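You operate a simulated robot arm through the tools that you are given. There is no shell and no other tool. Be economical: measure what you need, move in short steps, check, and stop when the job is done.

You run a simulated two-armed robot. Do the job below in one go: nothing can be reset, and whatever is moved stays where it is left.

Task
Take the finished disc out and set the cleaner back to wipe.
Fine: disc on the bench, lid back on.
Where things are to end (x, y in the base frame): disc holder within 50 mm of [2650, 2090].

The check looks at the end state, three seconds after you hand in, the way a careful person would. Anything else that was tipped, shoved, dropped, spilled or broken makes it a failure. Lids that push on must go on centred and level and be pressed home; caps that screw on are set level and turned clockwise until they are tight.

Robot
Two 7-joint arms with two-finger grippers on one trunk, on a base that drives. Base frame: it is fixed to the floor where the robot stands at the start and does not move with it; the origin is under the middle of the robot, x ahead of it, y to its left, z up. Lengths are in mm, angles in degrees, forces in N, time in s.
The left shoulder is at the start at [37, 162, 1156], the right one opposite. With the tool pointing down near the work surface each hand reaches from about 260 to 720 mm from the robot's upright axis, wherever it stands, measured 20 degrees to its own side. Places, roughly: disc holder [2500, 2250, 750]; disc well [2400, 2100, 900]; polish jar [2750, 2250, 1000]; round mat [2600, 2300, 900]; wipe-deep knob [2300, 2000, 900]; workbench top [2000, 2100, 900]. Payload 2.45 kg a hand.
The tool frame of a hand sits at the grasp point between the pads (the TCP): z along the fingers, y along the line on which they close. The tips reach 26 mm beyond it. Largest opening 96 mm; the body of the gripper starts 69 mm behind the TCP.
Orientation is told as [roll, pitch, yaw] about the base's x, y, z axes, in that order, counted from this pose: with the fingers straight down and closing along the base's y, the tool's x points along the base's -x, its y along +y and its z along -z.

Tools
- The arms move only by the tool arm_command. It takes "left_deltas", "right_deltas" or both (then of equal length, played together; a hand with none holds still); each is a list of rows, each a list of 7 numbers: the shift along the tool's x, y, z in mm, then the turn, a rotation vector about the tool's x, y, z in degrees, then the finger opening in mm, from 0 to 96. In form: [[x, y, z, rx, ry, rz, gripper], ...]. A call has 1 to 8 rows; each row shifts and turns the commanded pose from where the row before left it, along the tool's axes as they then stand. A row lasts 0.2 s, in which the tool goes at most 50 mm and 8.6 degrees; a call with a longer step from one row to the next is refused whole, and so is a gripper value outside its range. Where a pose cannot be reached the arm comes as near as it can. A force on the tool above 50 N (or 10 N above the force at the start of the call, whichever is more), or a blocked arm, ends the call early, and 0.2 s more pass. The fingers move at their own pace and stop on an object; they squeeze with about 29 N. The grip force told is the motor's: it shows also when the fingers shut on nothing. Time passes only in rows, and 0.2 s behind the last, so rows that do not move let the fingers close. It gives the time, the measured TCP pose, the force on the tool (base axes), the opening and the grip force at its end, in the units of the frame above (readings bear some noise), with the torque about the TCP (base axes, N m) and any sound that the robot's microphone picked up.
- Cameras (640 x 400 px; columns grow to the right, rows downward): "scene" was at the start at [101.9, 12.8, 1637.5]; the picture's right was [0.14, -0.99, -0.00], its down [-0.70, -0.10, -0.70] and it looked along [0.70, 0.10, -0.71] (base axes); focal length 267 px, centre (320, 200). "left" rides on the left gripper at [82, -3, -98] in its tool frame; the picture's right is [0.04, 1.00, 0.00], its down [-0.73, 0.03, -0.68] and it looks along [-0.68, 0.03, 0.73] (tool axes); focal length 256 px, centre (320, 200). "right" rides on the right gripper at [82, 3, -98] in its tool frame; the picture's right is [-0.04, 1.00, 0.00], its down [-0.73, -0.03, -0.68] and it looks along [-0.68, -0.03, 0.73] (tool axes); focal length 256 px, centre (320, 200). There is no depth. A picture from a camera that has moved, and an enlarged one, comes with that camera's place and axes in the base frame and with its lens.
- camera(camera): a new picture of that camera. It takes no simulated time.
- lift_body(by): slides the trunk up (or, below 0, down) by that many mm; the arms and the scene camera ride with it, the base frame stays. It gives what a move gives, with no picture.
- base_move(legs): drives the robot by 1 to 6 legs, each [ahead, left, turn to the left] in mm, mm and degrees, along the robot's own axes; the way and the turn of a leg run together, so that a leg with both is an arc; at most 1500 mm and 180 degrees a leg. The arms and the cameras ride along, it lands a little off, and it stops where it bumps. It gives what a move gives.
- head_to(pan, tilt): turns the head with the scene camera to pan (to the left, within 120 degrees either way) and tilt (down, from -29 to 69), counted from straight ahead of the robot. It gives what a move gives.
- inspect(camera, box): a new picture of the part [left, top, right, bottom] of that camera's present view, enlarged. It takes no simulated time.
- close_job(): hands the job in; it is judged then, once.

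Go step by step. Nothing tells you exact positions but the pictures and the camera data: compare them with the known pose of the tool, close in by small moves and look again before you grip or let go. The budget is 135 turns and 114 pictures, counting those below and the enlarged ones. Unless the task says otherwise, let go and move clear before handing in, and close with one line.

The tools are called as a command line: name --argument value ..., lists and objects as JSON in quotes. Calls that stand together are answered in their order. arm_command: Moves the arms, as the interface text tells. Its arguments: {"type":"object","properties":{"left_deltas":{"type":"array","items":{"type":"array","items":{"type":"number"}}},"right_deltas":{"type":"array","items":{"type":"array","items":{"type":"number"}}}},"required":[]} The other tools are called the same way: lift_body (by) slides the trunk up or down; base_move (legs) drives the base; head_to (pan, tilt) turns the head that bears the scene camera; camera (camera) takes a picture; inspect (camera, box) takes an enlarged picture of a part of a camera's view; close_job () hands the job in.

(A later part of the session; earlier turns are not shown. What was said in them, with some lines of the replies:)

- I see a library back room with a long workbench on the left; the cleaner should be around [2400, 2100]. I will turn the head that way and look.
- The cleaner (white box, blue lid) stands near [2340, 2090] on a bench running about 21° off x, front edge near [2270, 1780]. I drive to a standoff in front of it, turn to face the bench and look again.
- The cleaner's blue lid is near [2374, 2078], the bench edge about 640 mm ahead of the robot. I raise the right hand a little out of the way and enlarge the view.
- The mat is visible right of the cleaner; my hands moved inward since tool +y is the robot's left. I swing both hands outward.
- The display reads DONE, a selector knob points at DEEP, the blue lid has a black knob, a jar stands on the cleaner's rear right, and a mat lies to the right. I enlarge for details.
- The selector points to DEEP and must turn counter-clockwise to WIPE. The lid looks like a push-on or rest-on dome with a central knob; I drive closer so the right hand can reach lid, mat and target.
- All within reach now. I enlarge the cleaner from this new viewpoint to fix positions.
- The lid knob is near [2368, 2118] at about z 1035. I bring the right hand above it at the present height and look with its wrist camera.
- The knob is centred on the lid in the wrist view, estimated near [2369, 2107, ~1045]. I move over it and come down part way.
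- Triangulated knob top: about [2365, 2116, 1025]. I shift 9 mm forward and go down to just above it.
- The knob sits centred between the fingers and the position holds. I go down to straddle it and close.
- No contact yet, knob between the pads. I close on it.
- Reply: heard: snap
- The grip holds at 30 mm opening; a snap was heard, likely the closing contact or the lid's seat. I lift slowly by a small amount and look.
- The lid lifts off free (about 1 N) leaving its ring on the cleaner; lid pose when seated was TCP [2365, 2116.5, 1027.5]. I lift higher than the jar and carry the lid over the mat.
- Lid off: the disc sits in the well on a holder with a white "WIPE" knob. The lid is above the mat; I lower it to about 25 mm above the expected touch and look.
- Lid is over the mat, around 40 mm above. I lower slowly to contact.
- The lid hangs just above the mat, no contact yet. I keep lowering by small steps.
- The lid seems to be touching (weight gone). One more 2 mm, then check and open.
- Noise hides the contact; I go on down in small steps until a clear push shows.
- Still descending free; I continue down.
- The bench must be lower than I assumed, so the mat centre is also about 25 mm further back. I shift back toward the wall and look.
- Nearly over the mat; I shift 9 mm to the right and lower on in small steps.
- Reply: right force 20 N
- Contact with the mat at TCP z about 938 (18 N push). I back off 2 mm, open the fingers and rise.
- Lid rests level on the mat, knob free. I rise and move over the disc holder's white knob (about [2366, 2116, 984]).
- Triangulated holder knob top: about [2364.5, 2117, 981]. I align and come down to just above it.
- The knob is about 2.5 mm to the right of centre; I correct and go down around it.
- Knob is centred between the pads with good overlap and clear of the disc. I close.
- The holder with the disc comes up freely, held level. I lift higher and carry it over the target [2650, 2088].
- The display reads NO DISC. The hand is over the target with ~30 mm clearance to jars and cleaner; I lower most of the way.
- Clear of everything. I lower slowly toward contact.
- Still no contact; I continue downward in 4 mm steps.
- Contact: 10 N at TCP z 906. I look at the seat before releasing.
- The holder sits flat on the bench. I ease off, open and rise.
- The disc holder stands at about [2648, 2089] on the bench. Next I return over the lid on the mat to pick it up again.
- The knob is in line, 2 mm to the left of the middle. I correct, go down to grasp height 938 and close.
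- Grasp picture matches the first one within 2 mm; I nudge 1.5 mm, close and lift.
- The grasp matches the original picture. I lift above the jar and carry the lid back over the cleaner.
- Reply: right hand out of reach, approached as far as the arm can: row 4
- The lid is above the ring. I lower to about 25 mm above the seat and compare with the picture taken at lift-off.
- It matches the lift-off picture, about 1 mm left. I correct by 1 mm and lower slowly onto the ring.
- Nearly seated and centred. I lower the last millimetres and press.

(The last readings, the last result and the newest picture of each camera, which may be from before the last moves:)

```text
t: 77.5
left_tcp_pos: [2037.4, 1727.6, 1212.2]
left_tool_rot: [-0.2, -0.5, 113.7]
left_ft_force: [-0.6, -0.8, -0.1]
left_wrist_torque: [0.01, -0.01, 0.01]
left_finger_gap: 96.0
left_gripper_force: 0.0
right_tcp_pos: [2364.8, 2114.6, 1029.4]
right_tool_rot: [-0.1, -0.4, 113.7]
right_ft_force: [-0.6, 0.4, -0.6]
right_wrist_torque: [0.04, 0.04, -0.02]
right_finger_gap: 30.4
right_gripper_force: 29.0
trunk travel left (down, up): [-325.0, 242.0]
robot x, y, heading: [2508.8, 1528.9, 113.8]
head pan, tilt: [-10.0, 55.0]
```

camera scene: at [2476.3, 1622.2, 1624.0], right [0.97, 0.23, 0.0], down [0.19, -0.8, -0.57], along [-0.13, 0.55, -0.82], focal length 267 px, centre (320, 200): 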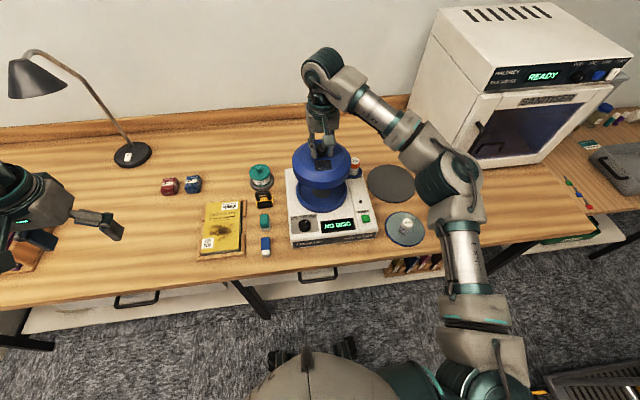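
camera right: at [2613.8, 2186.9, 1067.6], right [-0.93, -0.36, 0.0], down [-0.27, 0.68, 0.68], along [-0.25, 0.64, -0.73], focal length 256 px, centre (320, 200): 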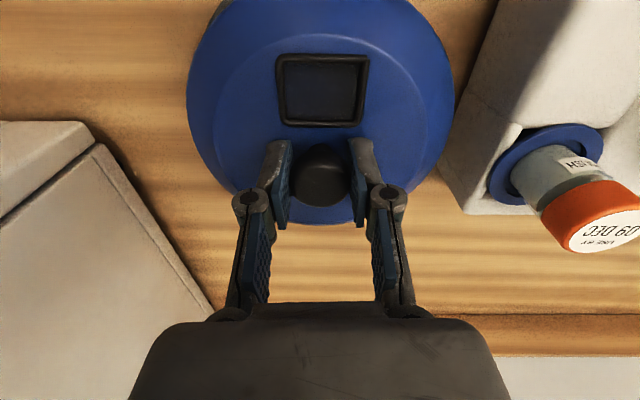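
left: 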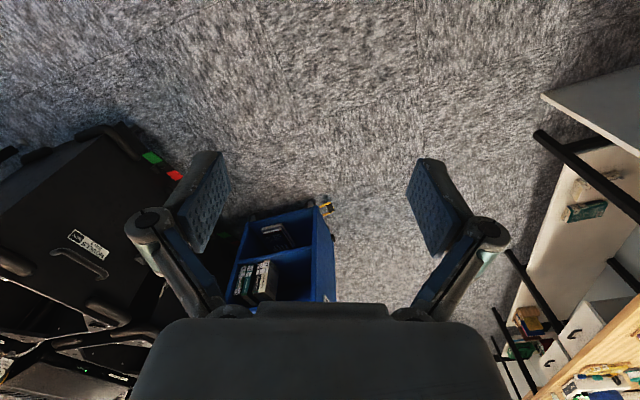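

arm_command --right_deltas '[[0, 0, 2, 0, 0, 0, 0], [0, 0, 2, 0, 0, 0, 0], [0, 0, 0, 0, 0, 0, 0]]'

inspect --camera "scene" --box '[280, 130, 370, 220]'

```text
t: 78.3
left_tcp_pos: [2038.0, 1726.5, 1213.3]
left_tool_rot: [-0.3, -0.5, 113.6]
left_ft_force: [-0.3, 0.6, -0.4]
left_wrist_torque: [0.0, 0.01, 0.0]
left_finger_gap: 96.1
left_gripper_force: 0.0
right_tcp_pos: [2366.8, 2114.4, 1027.2]
right_tool_rot: [-0.2, -0.7, 113.5]
right_ft_force: [0.3, 13.5, 25.3]
right_wrist_torque: [0.34, -0.01, -0.03]
right_finger_gap: 30.3
right_gripper_force: 28.8
trunk travel left (down, up): [-325.0, 242.0]
robot x, y, heading: [2508.4, 1531.7, 113.7]
head pan, tilt: [-10.0, 55.0]
heard: snap
```

```text
4.44 times, centred on (325, 175) of scene
camera zoom: at [2477.9, 1620.6, 1624.5], right [0.97, 0.23, 0.0], down [0.19, -0.8, -0.57], along [-0.13, 0.56, -0.82], focal length 1187 px, centre (298, 311)
```

zoom: 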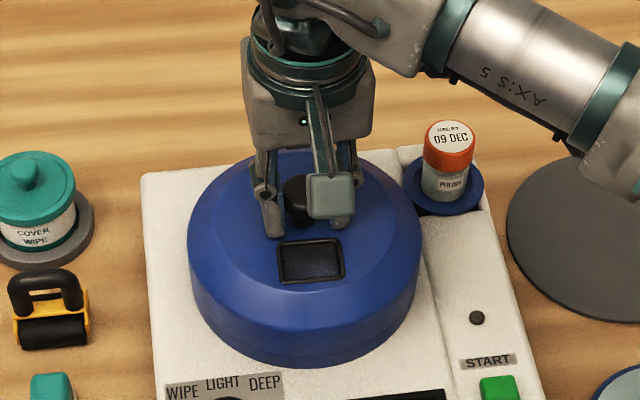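

A snap: the lid is pressed home. I ease off, release and rise.

arm_command --right_deltas '[[0, 0, -1.5, 0, 0, 0, 0], [0, 0, 0, 0, 0, 0, 20], [0, 0, 0, 0, 0, 0, 40], [0, 0, 0, 0, 0, 0, 60], [0, 0, 0, 0, 0, 0, 60], [0, 0, -25, 0, 0, 0, 60], [0, 0, -35, 0, 0, 0, 60], [0, 0, -35, 0, 0, 0, 60]]'

inspect --camera "scene" --box '[280, 150, 380, 250]'

camera --camera "right"

```text
t: 80.1
left_tcp_pos: [2036.4, 1727.4, 1211.3]
left_tool_rot: [-0.2, -0.4, 113.8]
left_ft_force: [0.0, -0.5, -0.3]
left_wrist_torque: [0.04, -0.02, 0.0]
left_finger_gap: 96.0
left_gripper_force: 0.1
right_tcp_pos: [2363.3, 2112.1, 1121.7]
right_tool_rot: [-0.2, -0.4, 113.7]
right_ft_force: [-0.5, -0.5, 0.3]
right_wrist_torque: [-0.01, 0.0, -0.02]
right_finger_gap: 60.1
right_gripper_force: 0.0
trunk travel left (down, up): [-325.0, 242.0]
robot x, y, heading: [2507.6, 1530.9, 113.6]
head pan, tilt: [-10.0, 55.0]
```

```text
4.00 times, centred on (330, 200) of scene
camera zoom: at [2474.9, 1620.3, 1624.1], right [0.97, 0.23, 0.0], down [0.19, -0.8, -0.57], along [-0.13, 0.56, -0.82], focal length 1068 px, centre (280, 200)
```

zoom: 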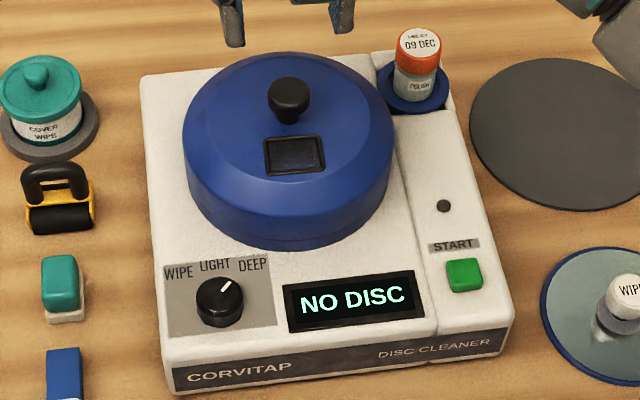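

```text
52 pictures are left
camera right: at [2393.5, 2036.0, 1218.0], right [-0.93, -0.36, 0.0], down [-0.27, 0.68, 0.68], along [-0.25, 0.64, -0.73], focal length 256 px, centre (320, 200)
```

right: 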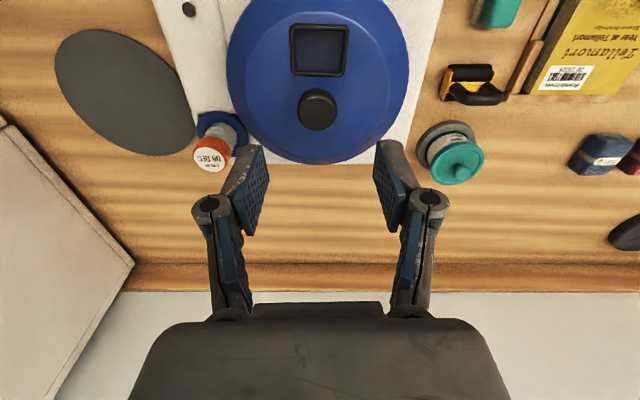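

The lid sits as before. Now the selector knob, near [2349, 1978, ~962]; I move the hand above it and look.

arm_command --right_deltas '[[30, 17, 0, 0, 0, 0, 60], [30, 17, 0, 0, 0, 0, 60], [30, 16, 0, 0, 0, 0, 60], [27, 16, 0, 0, 0, 0, 60], [0, 0, 30, 0, 0, 0, 60], [0, 0, 30, 0, 0, 0, 60], [0, 0, 0, 0, 0, 0, 60]]'

camera --camera "right"

inspect --camera "scene" --box '[280, 170, 380, 250]'

```text
t: 81.7
left_tcp_pos: [2036.7, 1726.7, 1211.6]
left_tool_rot: [-0.3, -0.5, 113.6]
left_ft_force: [-0.6, 0.1, 0.0]
left_wrist_torque: [0.0, 0.0, 0.03]
left_finger_gap: 96.0
left_gripper_force: 0.1
right_tcp_pos: [2351.2, 1979.3, 1059.7]
right_tool_rot: [-0.1, -0.5, 113.5]
right_ft_force: [0.0, -0.6, 0.1]
right_wrist_torque: [0.03, 0.01, 0.01]
right_finger_gap: 60.0
right_gripper_force: 0.0
trunk travel left (down, up): [-325.0, 242.0]
robot x, y, heading: [2506.8, 1530.2, 113.5]
head pan, tilt: [-10.0, 55.0]
```

```text
51 pictures are left
camera right: at [2380.7, 1902.6, 1157.4], right [-0.93, -0.36, 0.0], down [-0.27, 0.68, 0.69], along [-0.25, 0.64, -0.73], focal length 256 px, centre (320, 200)
```

right: 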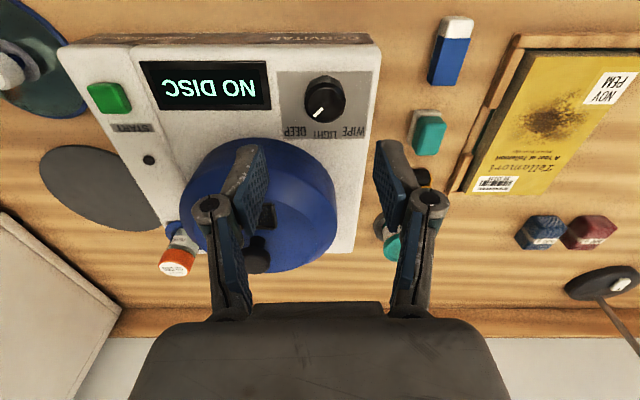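

```text
5.00 times, centred on (330, 210) of scene
camera zoom: at [2475.8, 1620.4, 1624.1], right [0.97, 0.23, 0.0], down [0.19, -0.8, -0.57], along [-0.13, 0.56, -0.82], focal length 1335 px, centre (270, 150)
```

zoom: 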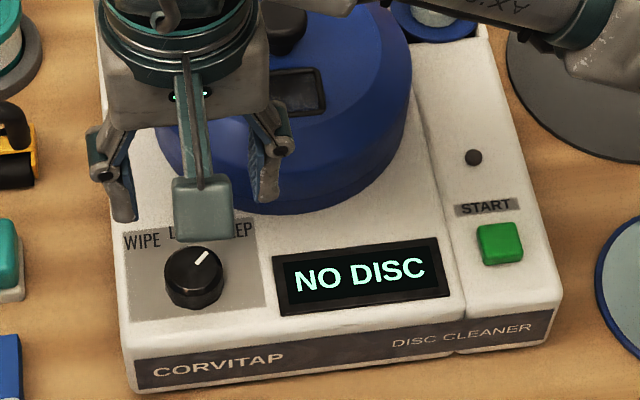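

The selector points at DEEP; estimates put it at about [2350, 1979]. I descend 35 mm for a closer look.

arm_command --right_deltas '[[0, 0, 20, 0, 0, 0, 60], [0, 0, 15, 0, 0, 0, 60], [0, 0, 0, 0, 0, 0, 60]]'

camera --camera "right"

inspect --camera "scene" --box '[290, 190, 350, 240]'

```text
t: 82.5
left_tcp_pos: [2037.1, 1727.4, 1212.3]
left_tool_rot: [-0.2, -0.4, 113.7]
left_ft_force: [-0.2, -0.3, -0.9]
left_wrist_torque: [-0.01, 0.02, 0.02]
left_finger_gap: 96.3
left_gripper_force: 0.0
right_tcp_pos: [2350.0, 1980.8, 1026.2]
right_tool_rot: [0.0, -0.5, 113.6]
right_ft_force: [-0.1, 0.3, 0.6]
right_wrist_torque: [0.01, -0.03, 0.03]
right_finger_gap: 59.9
right_gripper_force: 0.0
trunk travel left (down, up): [-325.0, 242.0]
robot x, y, heading: [2506.3, 1530.3, 113.7]
head pan, tilt: [-10.0, 55.0]
```

```text
49 pictures are left
camera right: at [2379.2, 1904.2, 1122.9], right [-0.93, -0.36, 0.0], down [-0.27, 0.68, 0.68], along [-0.25, 0.64, -0.73], focal length 256 px, centre (320, 200)
```

right: 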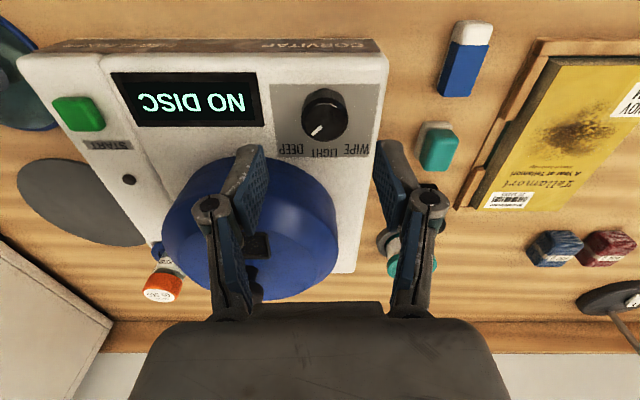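

```text
8.00 times, centred on (320, 215) of scene
camera zoom: at [2475.0, 1620.8, 1624.1], right [0.97, 0.23, 0.0], down [0.19, -0.8, -0.57], along [-0.13, 0.56, -0.82], focal length 2136 px, centre (320, 80)
```

zoom: 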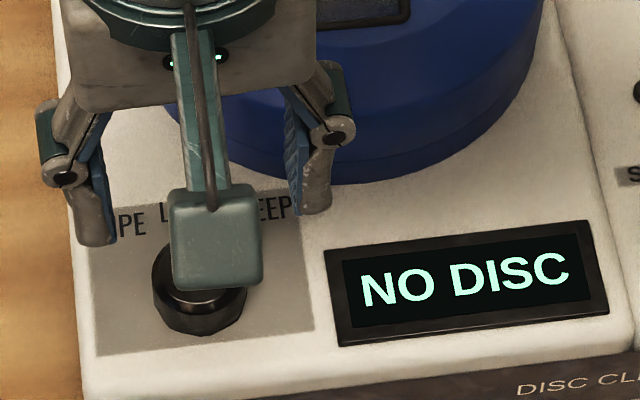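

Knob is well aligned, about 2 mm to tool +y. I go 35 mm further down, fingers either side, and look again.

arm_command --right_deltas '[[0, 1.5, 20, 0, 0, 0, 60], [0, 0, 15, 0, 0, 0, 60], [0, 0, 0, 0, 0, 0, 60]]'

camera --camera "right"

inspect --camera "scene" --box '[290, 190, 350, 240]'

```text
t: 83.3
left_tcp_pos: [2036.0, 1727.3, 1212.0]
left_tool_rot: [-0.2, -0.5, 113.7]
left_ft_force: [0.0, -0.1, -0.3]
left_wrist_torque: [0.0, -0.01, -0.02]
left_finger_gap: 95.9
left_gripper_force: 0.1
right_tcp_pos: [2349.3, 1979.7, 990.9]
right_tool_rot: [-0.1, -0.4, 113.7]
right_ft_force: [0.2, 0.3, 0.2]
right_wrist_torque: [-0.02, -0.01, 0.01]
right_finger_gap: 60.0
right_gripper_force: 0.0
trunk travel left (down, up): [-325.0, 242.0]
robot x, y, heading: [2505.6, 1531.9, 113.5]
head pan, tilt: [-10.0, 55.0]
```

```text
47 pictures are left
camera right: at [2378.1, 1903.7, 1087.1], right [-0.93, -0.36, 0.0], down [-0.27, 0.68, 0.68], along [-0.25, 0.64, -0.73], focal length 256 px, centre (320, 200)
```

right: 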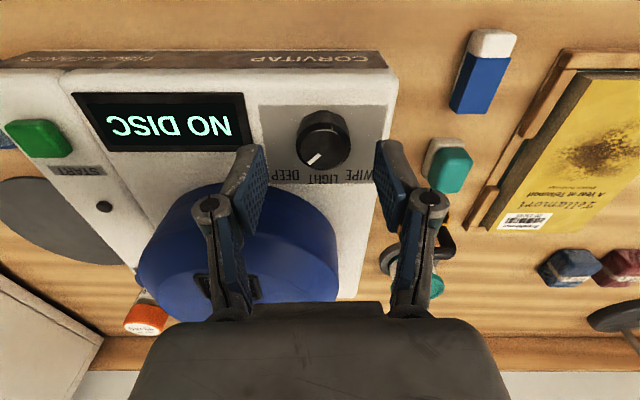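

```text
8.00 times, centred on (320, 215) of scene
camera zoom: at [2475.1, 1620.7, 1624.1], right [0.97, 0.23, 0.0], down [0.19, -0.8, -0.57], along [-0.13, 0.56, -0.82], focal length 2136 px, centre (320, 80)
```

zoom: 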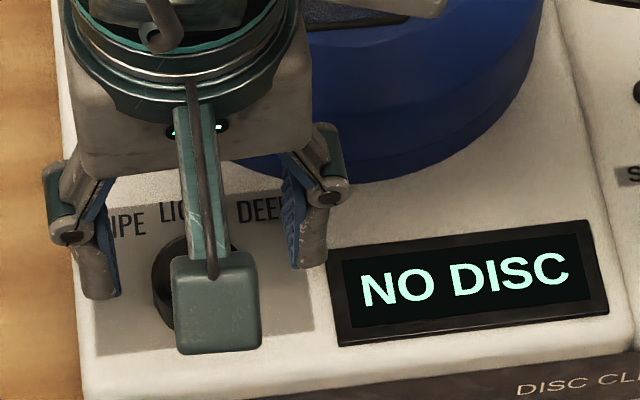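

The knob axis is about 2.5 mm to tool +y, top near z 950. I correct and pre-turn the hand 45° clockwise so the whole turn is comfortable, then look.

arm_command --right_deltas '[[0, 2.5, 0, 0, 0, 0, 56], [0, 0, 0, 0, 0, 7.5, 56], [0, 0, 0, 0, 0, 7.5, 56], [0, 0, 0, 0, 0, 7.5, 56], [0, 0, 0, 0, 0, 7.5, 56], [0, 0, 0, 0, 0, 7.5, 56], [0, 0, 0, 0, 0, 7.5, 56], [0, 0, 0, 0, 0, 0, 56]]'

camera --camera "right"

inspect --camera "scene" --box '[290, 190, 350, 240]'

```text
t: 85.1
left_tcp_pos: [2035.4, 1727.0, 1213.2]
left_tool_rot: [-0.2, -0.4, 113.6]
left_ft_force: [0.5, 0.1, -0.1]
left_wrist_torque: [0.01, -0.02, -0.03]
left_finger_gap: 96.3
left_gripper_force: 0.1
right_tcp_pos: [2346.7, 1980.7, 989.0]
right_tool_rot: [0.3, -0.5, 68.5]
right_ft_force: [0.3, 0.1, 0.0]
right_wrist_torque: [0.0, 0.01, -0.02]
right_finger_gap: 56.2
right_gripper_force: 0.0
trunk travel left (down, up): [-325.0, 242.0]
robot x, y, heading: [2507.5, 1530.5, 113.8]
head pan, tilt: [-10.0, 55.0]
```

```text
45 pictures are left
camera right: at [2313.8, 1904.5, 1086.9], right [-0.91, 0.4, 0.0], down [0.3, 0.67, 0.68], along [0.27, 0.63, -0.73], focal length 256 px, centre (320, 200)
```

right: 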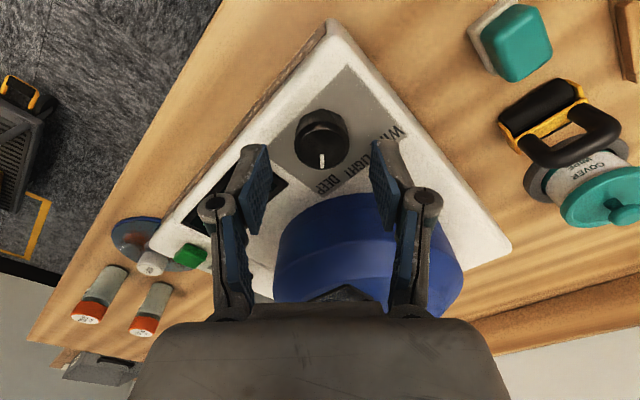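

```text
8.00 times, centred on (320, 215) of scene
camera zoom: at [2475.0, 1620.9, 1624.0], right [0.97, 0.23, 0.0], down [0.19, -0.8, -0.57], along [-0.13, 0.56, -0.82], focal length 2136 px, centre (320, 80)
```

zoom: 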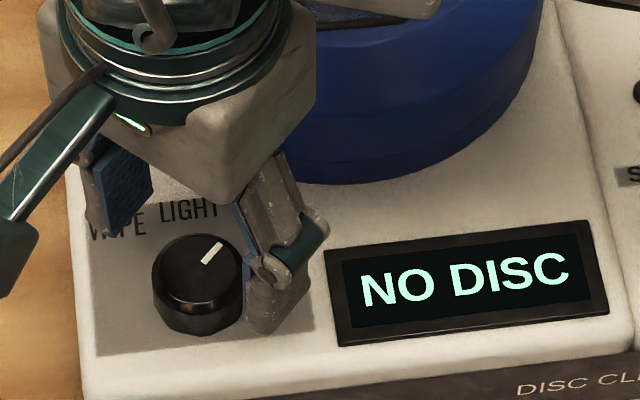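

The pointer lines up with the hand at exactly 45°, knob centred between the pads. I descend around it, watching force.

arm_command --right_deltas '[[0, 0, 10, 0, 0, 0, 56], [0, 0, 9, 0, 0, 0, 56], [0, 0, 5, 0, 0, 0, 56], [0, 0, 0, 0, 0, 0, 56]]'

camera --camera "right"

inspect --camera "scene" --box '[290, 190, 350, 240]'

```text
t: 86.1
left_tcp_pos: [2036.2, 1727.6, 1213.2]
left_tool_rot: [-0.3, -0.4, 113.7]
left_ft_force: [0.5, -0.3, 0.1]
left_wrist_torque: [-0.02, 0.01, 0.03]
left_finger_gap: 95.8
left_gripper_force: 0.2
right_tcp_pos: [2347.8, 1979.1, 965.6]
right_tool_rot: [0.2, -0.4, 68.6]
right_ft_force: [-1.1, 0.5, -0.1]
right_wrist_torque: [0.01, 0.0, 0.03]
right_finger_gap: 55.7
right_gripper_force: 0.1
trunk travel left (down, up): [-325.0, 242.0]
robot x, y, heading: [2508.2, 1531.9, 113.4]
head pan, tilt: [-10.0, 55.0]
```

```text
43 pictures are left
camera right: at [2314.6, 1904.5, 1062.6], right [-0.92, 0.4, 0.0], down [0.3, 0.67, 0.68], along [0.27, 0.63, -0.73], focal length 256 px, centre (320, 200)
```

right: 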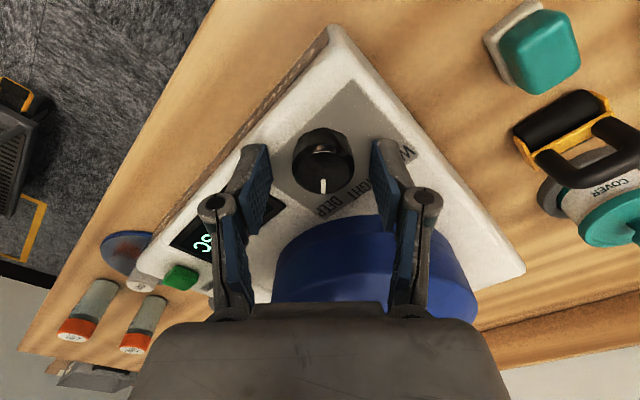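

```text
8.00 times, centred on (320, 215) of scene
camera zoom: at [2475.0, 1620.9, 1624.1], right [0.97, 0.23, 0.0], down [0.19, -0.8, -0.57], along [-0.13, 0.56, -0.82], focal length 2136 px, centre (320, 80)
```

zoom: 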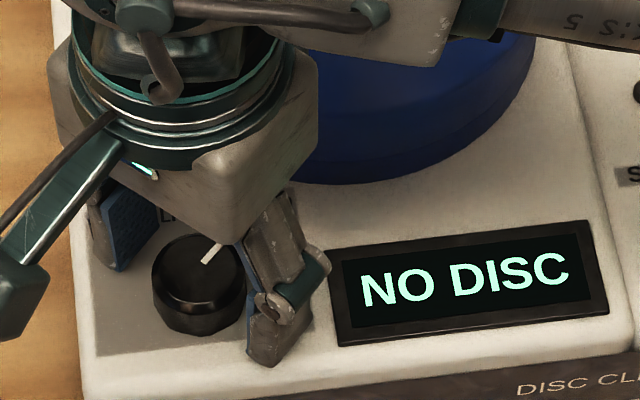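

Knob top is about 15 mm below the TCP. I go 4 mm further and close on it.

arm_command --right_deltas '[[0, 0.5, 4, 0, 0, 0, 56], [0, 0, 0, 0, 0, 0, 45], [0, 0, 0, 0, 0, 0, 30], [0, 0, 0, 0, 0, 0, 15], [0, 0, 0, 0, 0, 0, 0]]'

camera --camera "right"

```text
t: 87.3
left_tcp_pos: [2035.6, 1726.7, 1212.5]
left_tool_rot: [-0.2, -0.4, 113.8]
left_ft_force: [0.3, -0.3, -0.2]
left_wrist_torque: [-0.02, 0.02, -0.02]
left_finger_gap: 95.9
left_gripper_force: 0.0
right_tcp_pos: [2346.2, 1978.4, 961.5]
right_tool_rot: [0.3, -0.3, 68.6]
right_ft_force: [-8.5, 5.7, 3.6]
right_wrist_torque: [0.11, 0.23, 0.01]
right_finger_gap: 33.6
right_gripper_force: 45.1
trunk travel left (down, up): [-325.0, 242.0]
robot x, y, heading: [2506.8, 1530.8, 113.9]
head pan, tilt: [-10.0, 55.0]
```

```text
41 pictures are left
camera right: at [2313.0, 1904.8, 1058.5], right [-0.92, 0.4, 0.01], down [0.3, 0.67, 0.68], along [0.27, 0.63, -0.73], focal length 256 px, centre (320, 200)
```

right: 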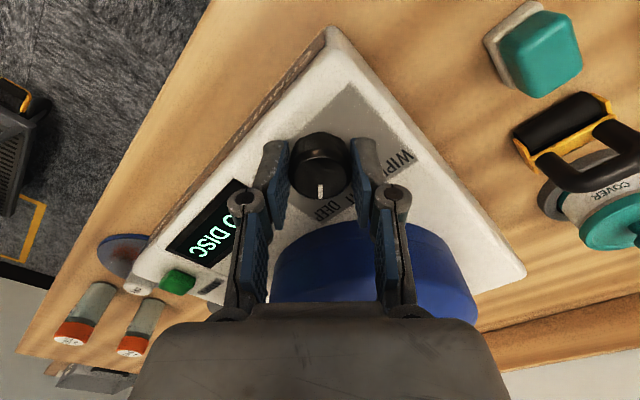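

Gripped at 33.6 mm with a 10 N sideways load; I shift 1 mm to relieve it and start turning counter-clockwise.

arm_command --right_deltas '[[0, 1, 0, 0, 0, 0, 0], [0, 0, 0, 0, 0, -5, 0], [0, 0, 0, 0, 0, -5, 0], [0, 0, 0, 0, 0, 0, 0]]'

camera --camera "right"

```text
t: 88.3
left_tcp_pos: [2034.6, 1728.0, 1212.9]
left_tool_rot: [-0.2, -0.5, 113.7]
left_ft_force: [0.3, 0.4, -0.4]
left_wrist_torque: [-0.03, -0.01, -0.02]
left_finger_gap: 96.0
left_gripper_force: 0.0
right_tcp_pos: [2346.3, 1979.1, 962.8]
right_tool_rot: [0.0, -0.5, 78.7]
right_ft_force: [-9.6, 2.4, -3.9]
right_wrist_torque: [0.48, 0.25, 0.0]
right_finger_gap: 33.5
right_gripper_force: 44.8
trunk travel left (down, up): [-325.0, 242.0]
robot x, y, heading: [2503.5, 1531.7, 113.4]
head pan, tilt: [-10.0, 55.0]
```

```text
40 pictures are left
camera right: at [2326.4, 1900.4, 1058.6], right [-0.97, 0.24, 0.0], down [0.17, 0.71, 0.68], along [0.16, 0.66, -0.73], focal length 256 px, centre (320, 200)
```

right: 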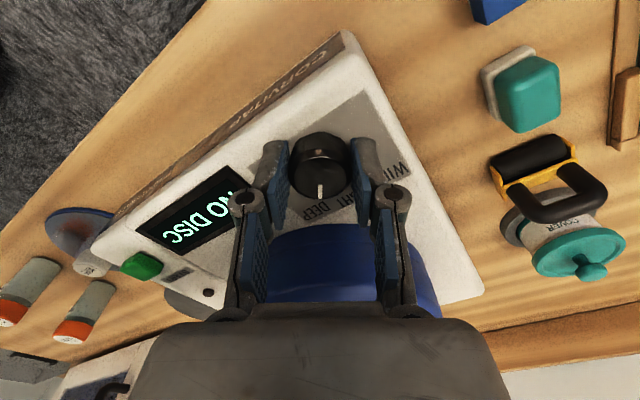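

The knob follows. Sideways load remains, so I shift 1.5 mm more and go on turning.

arm_command --right_deltas '[[0, 1.5, 0, 0, 0, 0, 0], [0, 0, 0, 0, 0, -5, 0], [0, 0, 0, 0, 0, -5, 0], [0, 0, 0, 0, 0, -5, 0], [0, 0, 0, 0, 0, -5, 0], [0, 0, 0, 0, 0, 0, 0]]'

camera --camera "right"

```text
t: 89.7
left_tcp_pos: [2037.4, 1728.2, 1212.2]
left_tool_rot: [-0.2, -0.4, 113.8]
left_ft_force: [0.2, -0.3, 0.3]
left_wrist_torque: [-0.01, -0.03, 0.0]
left_finger_gap: 96.2
left_gripper_force: 0.1
right_tcp_pos: [2345.8, 1979.8, 961.4]
right_tool_rot: [-0.1, -0.3, 98.6]
right_ft_force: [7.6, -3.9, -12.0]
right_wrist_torque: [-0.02, -0.42, -0.01]
right_finger_gap: 33.3
right_gripper_force: 44.9
trunk travel left (down, up): [-325.0, 242.0]
robot x, y, heading: [2506.2, 1528.8, 113.7]
head pan, tilt: [-10.0, 55.0]
```

```text
39 pictures are left
camera right: at [2354.9, 1898.7, 1058.7], right [-0.99, -0.11, 0.0], down [-0.08, 0.73, 0.68], along [-0.07, 0.68, -0.73], focal length 256 px, centre (320, 200)
```

right: 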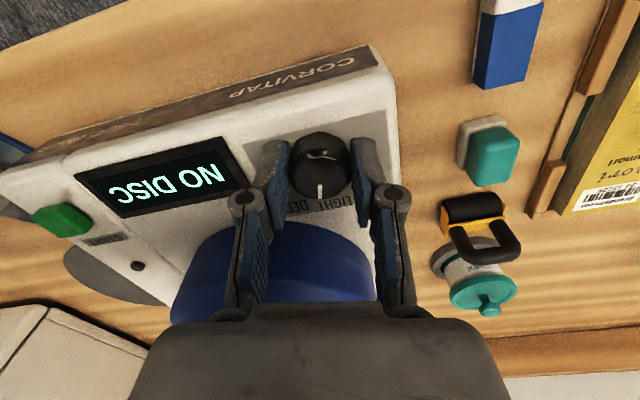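

Turning well (30° done). I relieve the small loads and continue.

arm_command --right_deltas '[[0, -0.8, 0.7, 0, 0, 0, 0], [0, 0, 0, 0, 0, -6, 0], [0, 0, 0, 0, 0, -6, 0], [0, 0, 0, 0, 0, -6, 0], [0, 0, 0, 0, 0, -6, 0], [0, 0, 0, 0, 0, -6, 0], [0, 0, 0, 0, 0, 0, 0]]'

camera --camera "right"

```text
t: 91.3
left_tcp_pos: [2038.4, 1728.1, 1213.0]
left_tool_rot: [-0.1, -0.5, 113.7]
left_ft_force: [0.5, 0.2, 0.5]
left_wrist_torque: [-0.02, -0.01, -0.02]
left_finger_gap: 95.9
left_gripper_force: 0.0
right_tcp_pos: [2347.9, 1979.1, 961.3]
right_tool_rot: [-0.2, -0.5, 128.7]
right_ft_force: [11.0, -5.1, -0.8]
right_wrist_torque: [-0.66, -0.51, -0.02]
right_finger_gap: 33.5
right_gripper_force: 45.1
trunk travel left (down, up): [-325.0, 242.0]
robot x, y, heading: [2507.4, 1533.3, 113.3]
head pan, tilt: [-10.0, 55.0]
```

```text
38 pictures are left
camera right: at [2395.2, 1914.0, 1058.6], right [-0.81, -0.59, 0.0], down [-0.43, 0.59, 0.69], along [-0.4, 0.55, -0.73], focal length 256 px, centre (320, 200)
```

right: 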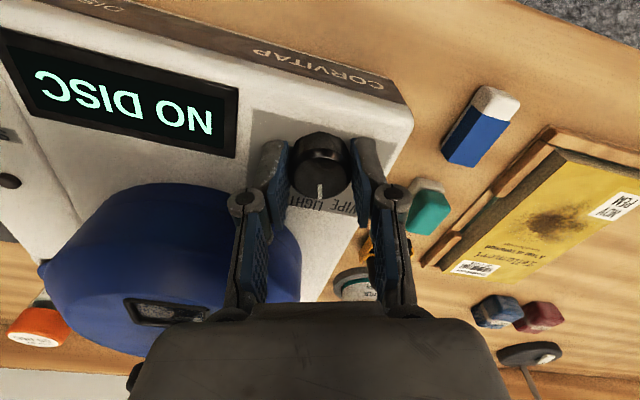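

Pointer is about 15° past LIGHT towards WIPE. I turn another 30°.

arm_command --right_deltas '[[0.8, -0.5, 0, 0, 0, 0, 0], [0, 0, 0, 0, 0, -6, 0], [0, 0, 0, 0, 0, -6, 0], [0, 0, 0, 0, 0, -6, 0], [0, 0, 0, 0, 0, -6, 0], [0, 0, 0, 0, 0, -6, 0], [0, 0, 0, 0, 0, 0, 0]]'

camera --camera "right"

```text
t: 92.9
left_tcp_pos: [2037.6, 1729.4, 1212.6]
left_tool_rot: [-0.1, -0.3, 113.7]
left_ft_force: [-1.3, -0.2, -0.3]
left_wrist_torque: [-0.02, 0.02, 0.02]
left_finger_gap: 96.0
left_gripper_force: 0.1
right_tcp_pos: [2348.1, 1981.2, 961.4]
right_tool_rot: [-0.3, -0.5, 158.6]
right_ft_force: [4.7, 6.3, 6.7]
right_wrist_torque: [0.54, 0.86, -0.13]
right_finger_gap: 33.3
right_gripper_force: 45.0
trunk travel left (down, up): [-325.0, 242.0]
robot x, y, heading: [2508.1, 1531.8, 113.7]
head pan, tilt: [-10.0, 55.0]
```

```text
37 pictures are left
camera right: at [2421.9, 1947.3, 1058.7], right [-0.4, -0.92, -0.01], down [-0.67, 0.29, 0.68], along [-0.62, 0.28, -0.73], focal length 256 px, centre (320, 200)
```

right: 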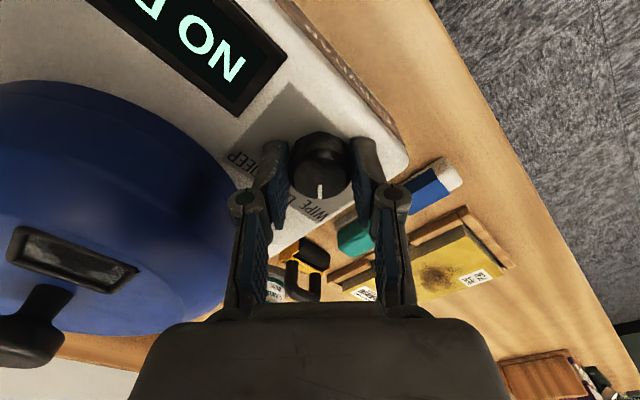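

Pointer is at −45°, toward WIPE, and a slight end-stop torque shows. I open modestly (lid nearby) and rise straight up.

arm_command --right_deltas '[[0, 0, 0, 0, 0, 0, 36], [0, 0, 0, 0, 0, 0, 46], [0, 0, 0, 0, 0, 0, 46], [0, 0, -15, 0, 0, 0, 46], [0, 0, -40, 0, 0, 0, 46], [0, 0, -45, 0, 0, 0, 46], [0, 0, -40, 0, 0, 0, 46]]'

camera --camera "right"

inspect --camera "scene" --box '[280, 170, 380, 250]'

```text
t: 94.5
left_tcp_pos: [2035.8, 1726.6, 1212.2]
left_tool_rot: [-0.2, -0.5, 113.7]
left_ft_force: [-0.3, 0.1, 0.3]
left_wrist_torque: [0.02, 0.01, 0.04]
left_finger_gap: 95.8
left_gripper_force: 0.1
right_tcp_pos: [2344.7, 1977.3, 1102.1]
right_tool_rot: [-0.5, -0.2, 158.6]
right_ft_force: [-0.5, 0.0, -0.1]
right_wrist_torque: [0.01, 0.01, 0.02]
right_finger_gap: 46.1
right_gripper_force: 0.0
trunk travel left (down, up): [-325.0, 242.0]
robot x, y, heading: [2506.0, 1528.4, 113.6]
head pan, tilt: [-10.0, 55.0]
```

```text
36 pictures are left
camera right: at [2419.2, 1943.8, 1199.3], right [-0.4, -0.92, -0.01], down [-0.67, 0.29, 0.68], along [-0.62, 0.28, -0.73], focal length 256 px, centre (320, 200)
```

right: 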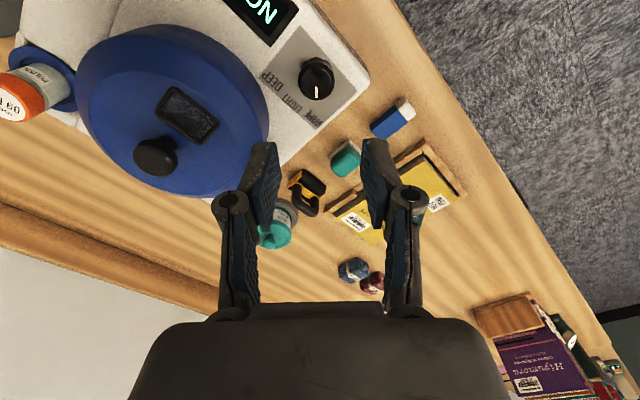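

```text
5.00 times, centred on (330, 210) of scene
camera zoom: at [2474.9, 1619.9, 1624.1], right [0.97, 0.23, 0.0], down [0.19, -0.8, -0.57], along [-0.13, 0.56, -0.82], focal length 1335 px, centre (270, 150)
```

zoom: 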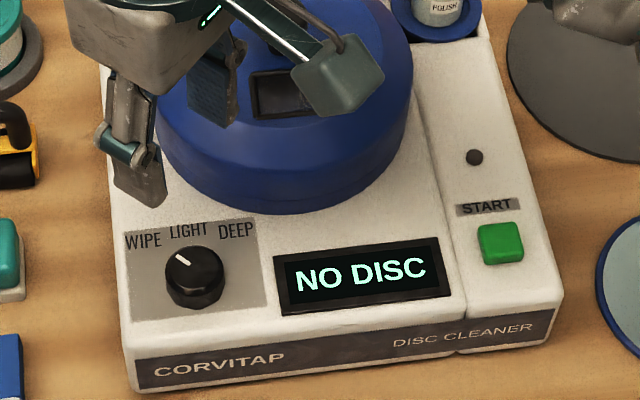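

The selector now points to WIPE and the cleaner hasn't moved. I move the hand clear and take a final look over everything.

arm_command --right_deltas '[[0, 0, -40, 0, 0, 0, 46], [20, 20, -20, 0, 0, 0, 46], [28, 28, 0, 0, 0, 0, 46], [28, 28, 0, 0, 0, 0, 46], [28, 28, 0, 0, 0, 0, 46], [0, 0, 0, 0, 0, 0, 46]]'

camera --camera "scene"

inspect --camera "scene" --box '[270, 140, 470, 265]'

```text
t: 95.9
left_tcp_pos: [2036.4, 1727.5, 1212.3]
left_tool_rot: [-0.2, -0.4, 113.6]
left_ft_force: [0.7, 0.2, -0.1]
left_wrist_torque: [-0.02, -0.01, -0.01]
left_finger_gap: 96.1
left_gripper_force: 0.1
right_tcp_pos: [2406.6, 1844.4, 1161.2]
right_tool_rot: [-0.4, -0.2, 158.7]
right_ft_force: [0.1, -0.2, -0.5]
right_wrist_torque: [-0.03, 0.03, 0.0]
right_finger_gap: 46.3
right_gripper_force: 0.1
trunk travel left (down, up): [-325.0, 242.0]
robot x, y, heading: [2505.6, 1530.0, 113.3]
head pan, tilt: [-10.0, 55.0]
```

```text
34 pictures are left
camera scene: at [2474.8, 1620.9, 1624.0], right [0.97, 0.23, 0.0], down [0.19, -0.8, -0.57], along [-0.13, 0.56, -0.82], focal length 267 px, centre (320, 200)
```

scene: 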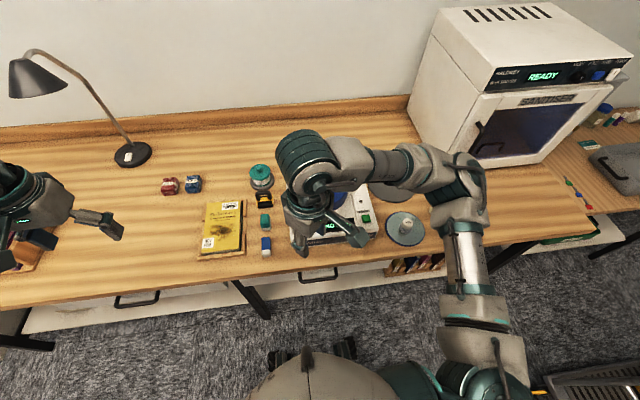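

```text
3.20 times, centred on (370, 202) of scene
camera zoom: at [2474.8, 1620.9, 1624.0], right [0.97, 0.23, 0.0], down [0.19, -0.8, -0.57], along [-0.13, 0.56, -0.82], focal length 854 px, centre (160, 192)
```

zoom: 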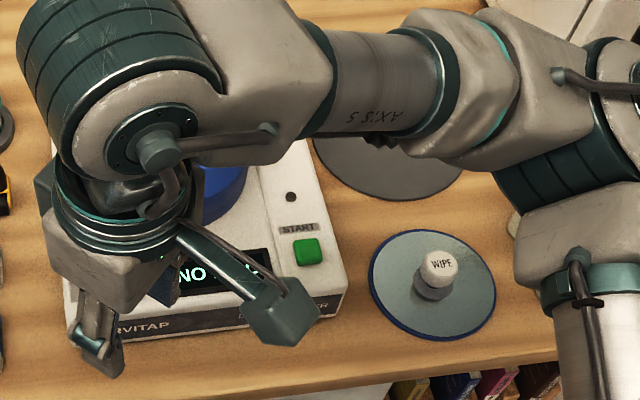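

The arm hides part of the bench; I back the base away a little and take a last check.

base_move --legs '[[-300, 0, 0]]'

head_to --pan -5 --tilt 38

camera --camera "scene"

inspect --camera "scene" --box '[220, 160, 460, 310]'

```text
t: 97.9
left_tcp_pos: [2156.5, 1453.0, 1212.1]
left_tool_rot: [-0.2, -0.3, 113.7]
left_ft_force: [0.9, 0.3, 0.0]
left_wrist_torque: [0.02, -0.01, -0.02]
left_finger_gap: 96.2
left_gripper_force: 0.0
right_tcp_pos: [2526.2, 1570.6, 1162.1]
right_tool_rot: [-0.3, -0.2, 158.7]
right_ft_force: [-0.9, -0.4, 0.6]
right_wrist_torque: [0.0, -0.01, 0.03]
right_finger_gap: 45.9
right_gripper_force: 0.0
trunk travel left (down, up): [-325.0, 242.0]
robot x, y, heading: [2624.5, 1257.5, 113.3]
head pan, tilt: [-10.0, 55.0]
```

```text
t: 98.7
left_tcp_pos: [2159.1, 1451.0, 1214.3]
left_tool_rot: [0.0, -0.6, 113.8]
left_ft_force: [0.4, -0.2, -0.9]
left_wrist_torque: [0.0, -0.01, -0.01]
left_finger_gap: 95.9
left_gripper_force: 0.1
right_tcp_pos: [2527.7, 1567.9, 1164.4]
right_tool_rot: [-0.5, -0.4, 158.6]
right_ft_force: [-0.9, -0.1, -0.2]
right_wrist_torque: [0.03, 0.0, -0.01]
right_finger_gap: 45.9
right_gripper_force: 0.0
trunk travel left (down, up): [-325.0, 242.0]
robot x, y, heading: [2624.0, 1257.1, 113.9]
head pan, tilt: [-5.0, 38.0]
```

```text
32 pictures are left
camera scene: at [2584.1, 1357.7, 1647.7], right [0.95, 0.32, 0.0], down [0.2, -0.59, -0.79], along [-0.25, 0.75, -0.62], focal length 267 px, centre (320, 200)
```

scene: 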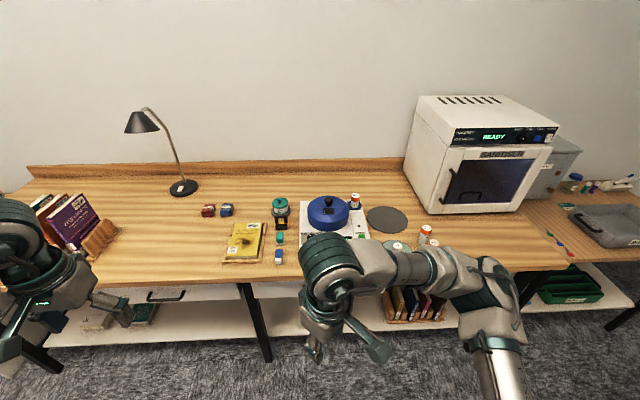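

```text
2.67 times, centred on (340, 235) of scene
camera zoom: at [2584.1, 1357.7, 1647.7], right [0.95, 0.32, 0.0], down [0.2, -0.59, -0.79], along [-0.25, 0.75, -0.62], focal length 712 px, centre (267, 107)
```

zoom: 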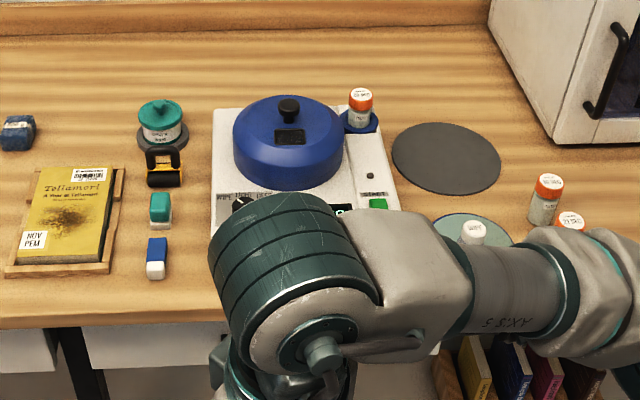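

All is upright and in place: disc holder on the bench at about [2648, 2089], lid snapped on, selector at WIPE, hands clear. I hand in.

close_job

```text
The job is handed in.
```

The disc holder is on the bench at about [2648, 2089]. The lid is back on (it snapped home), the selector is on WIPE, and I've handed the job in.
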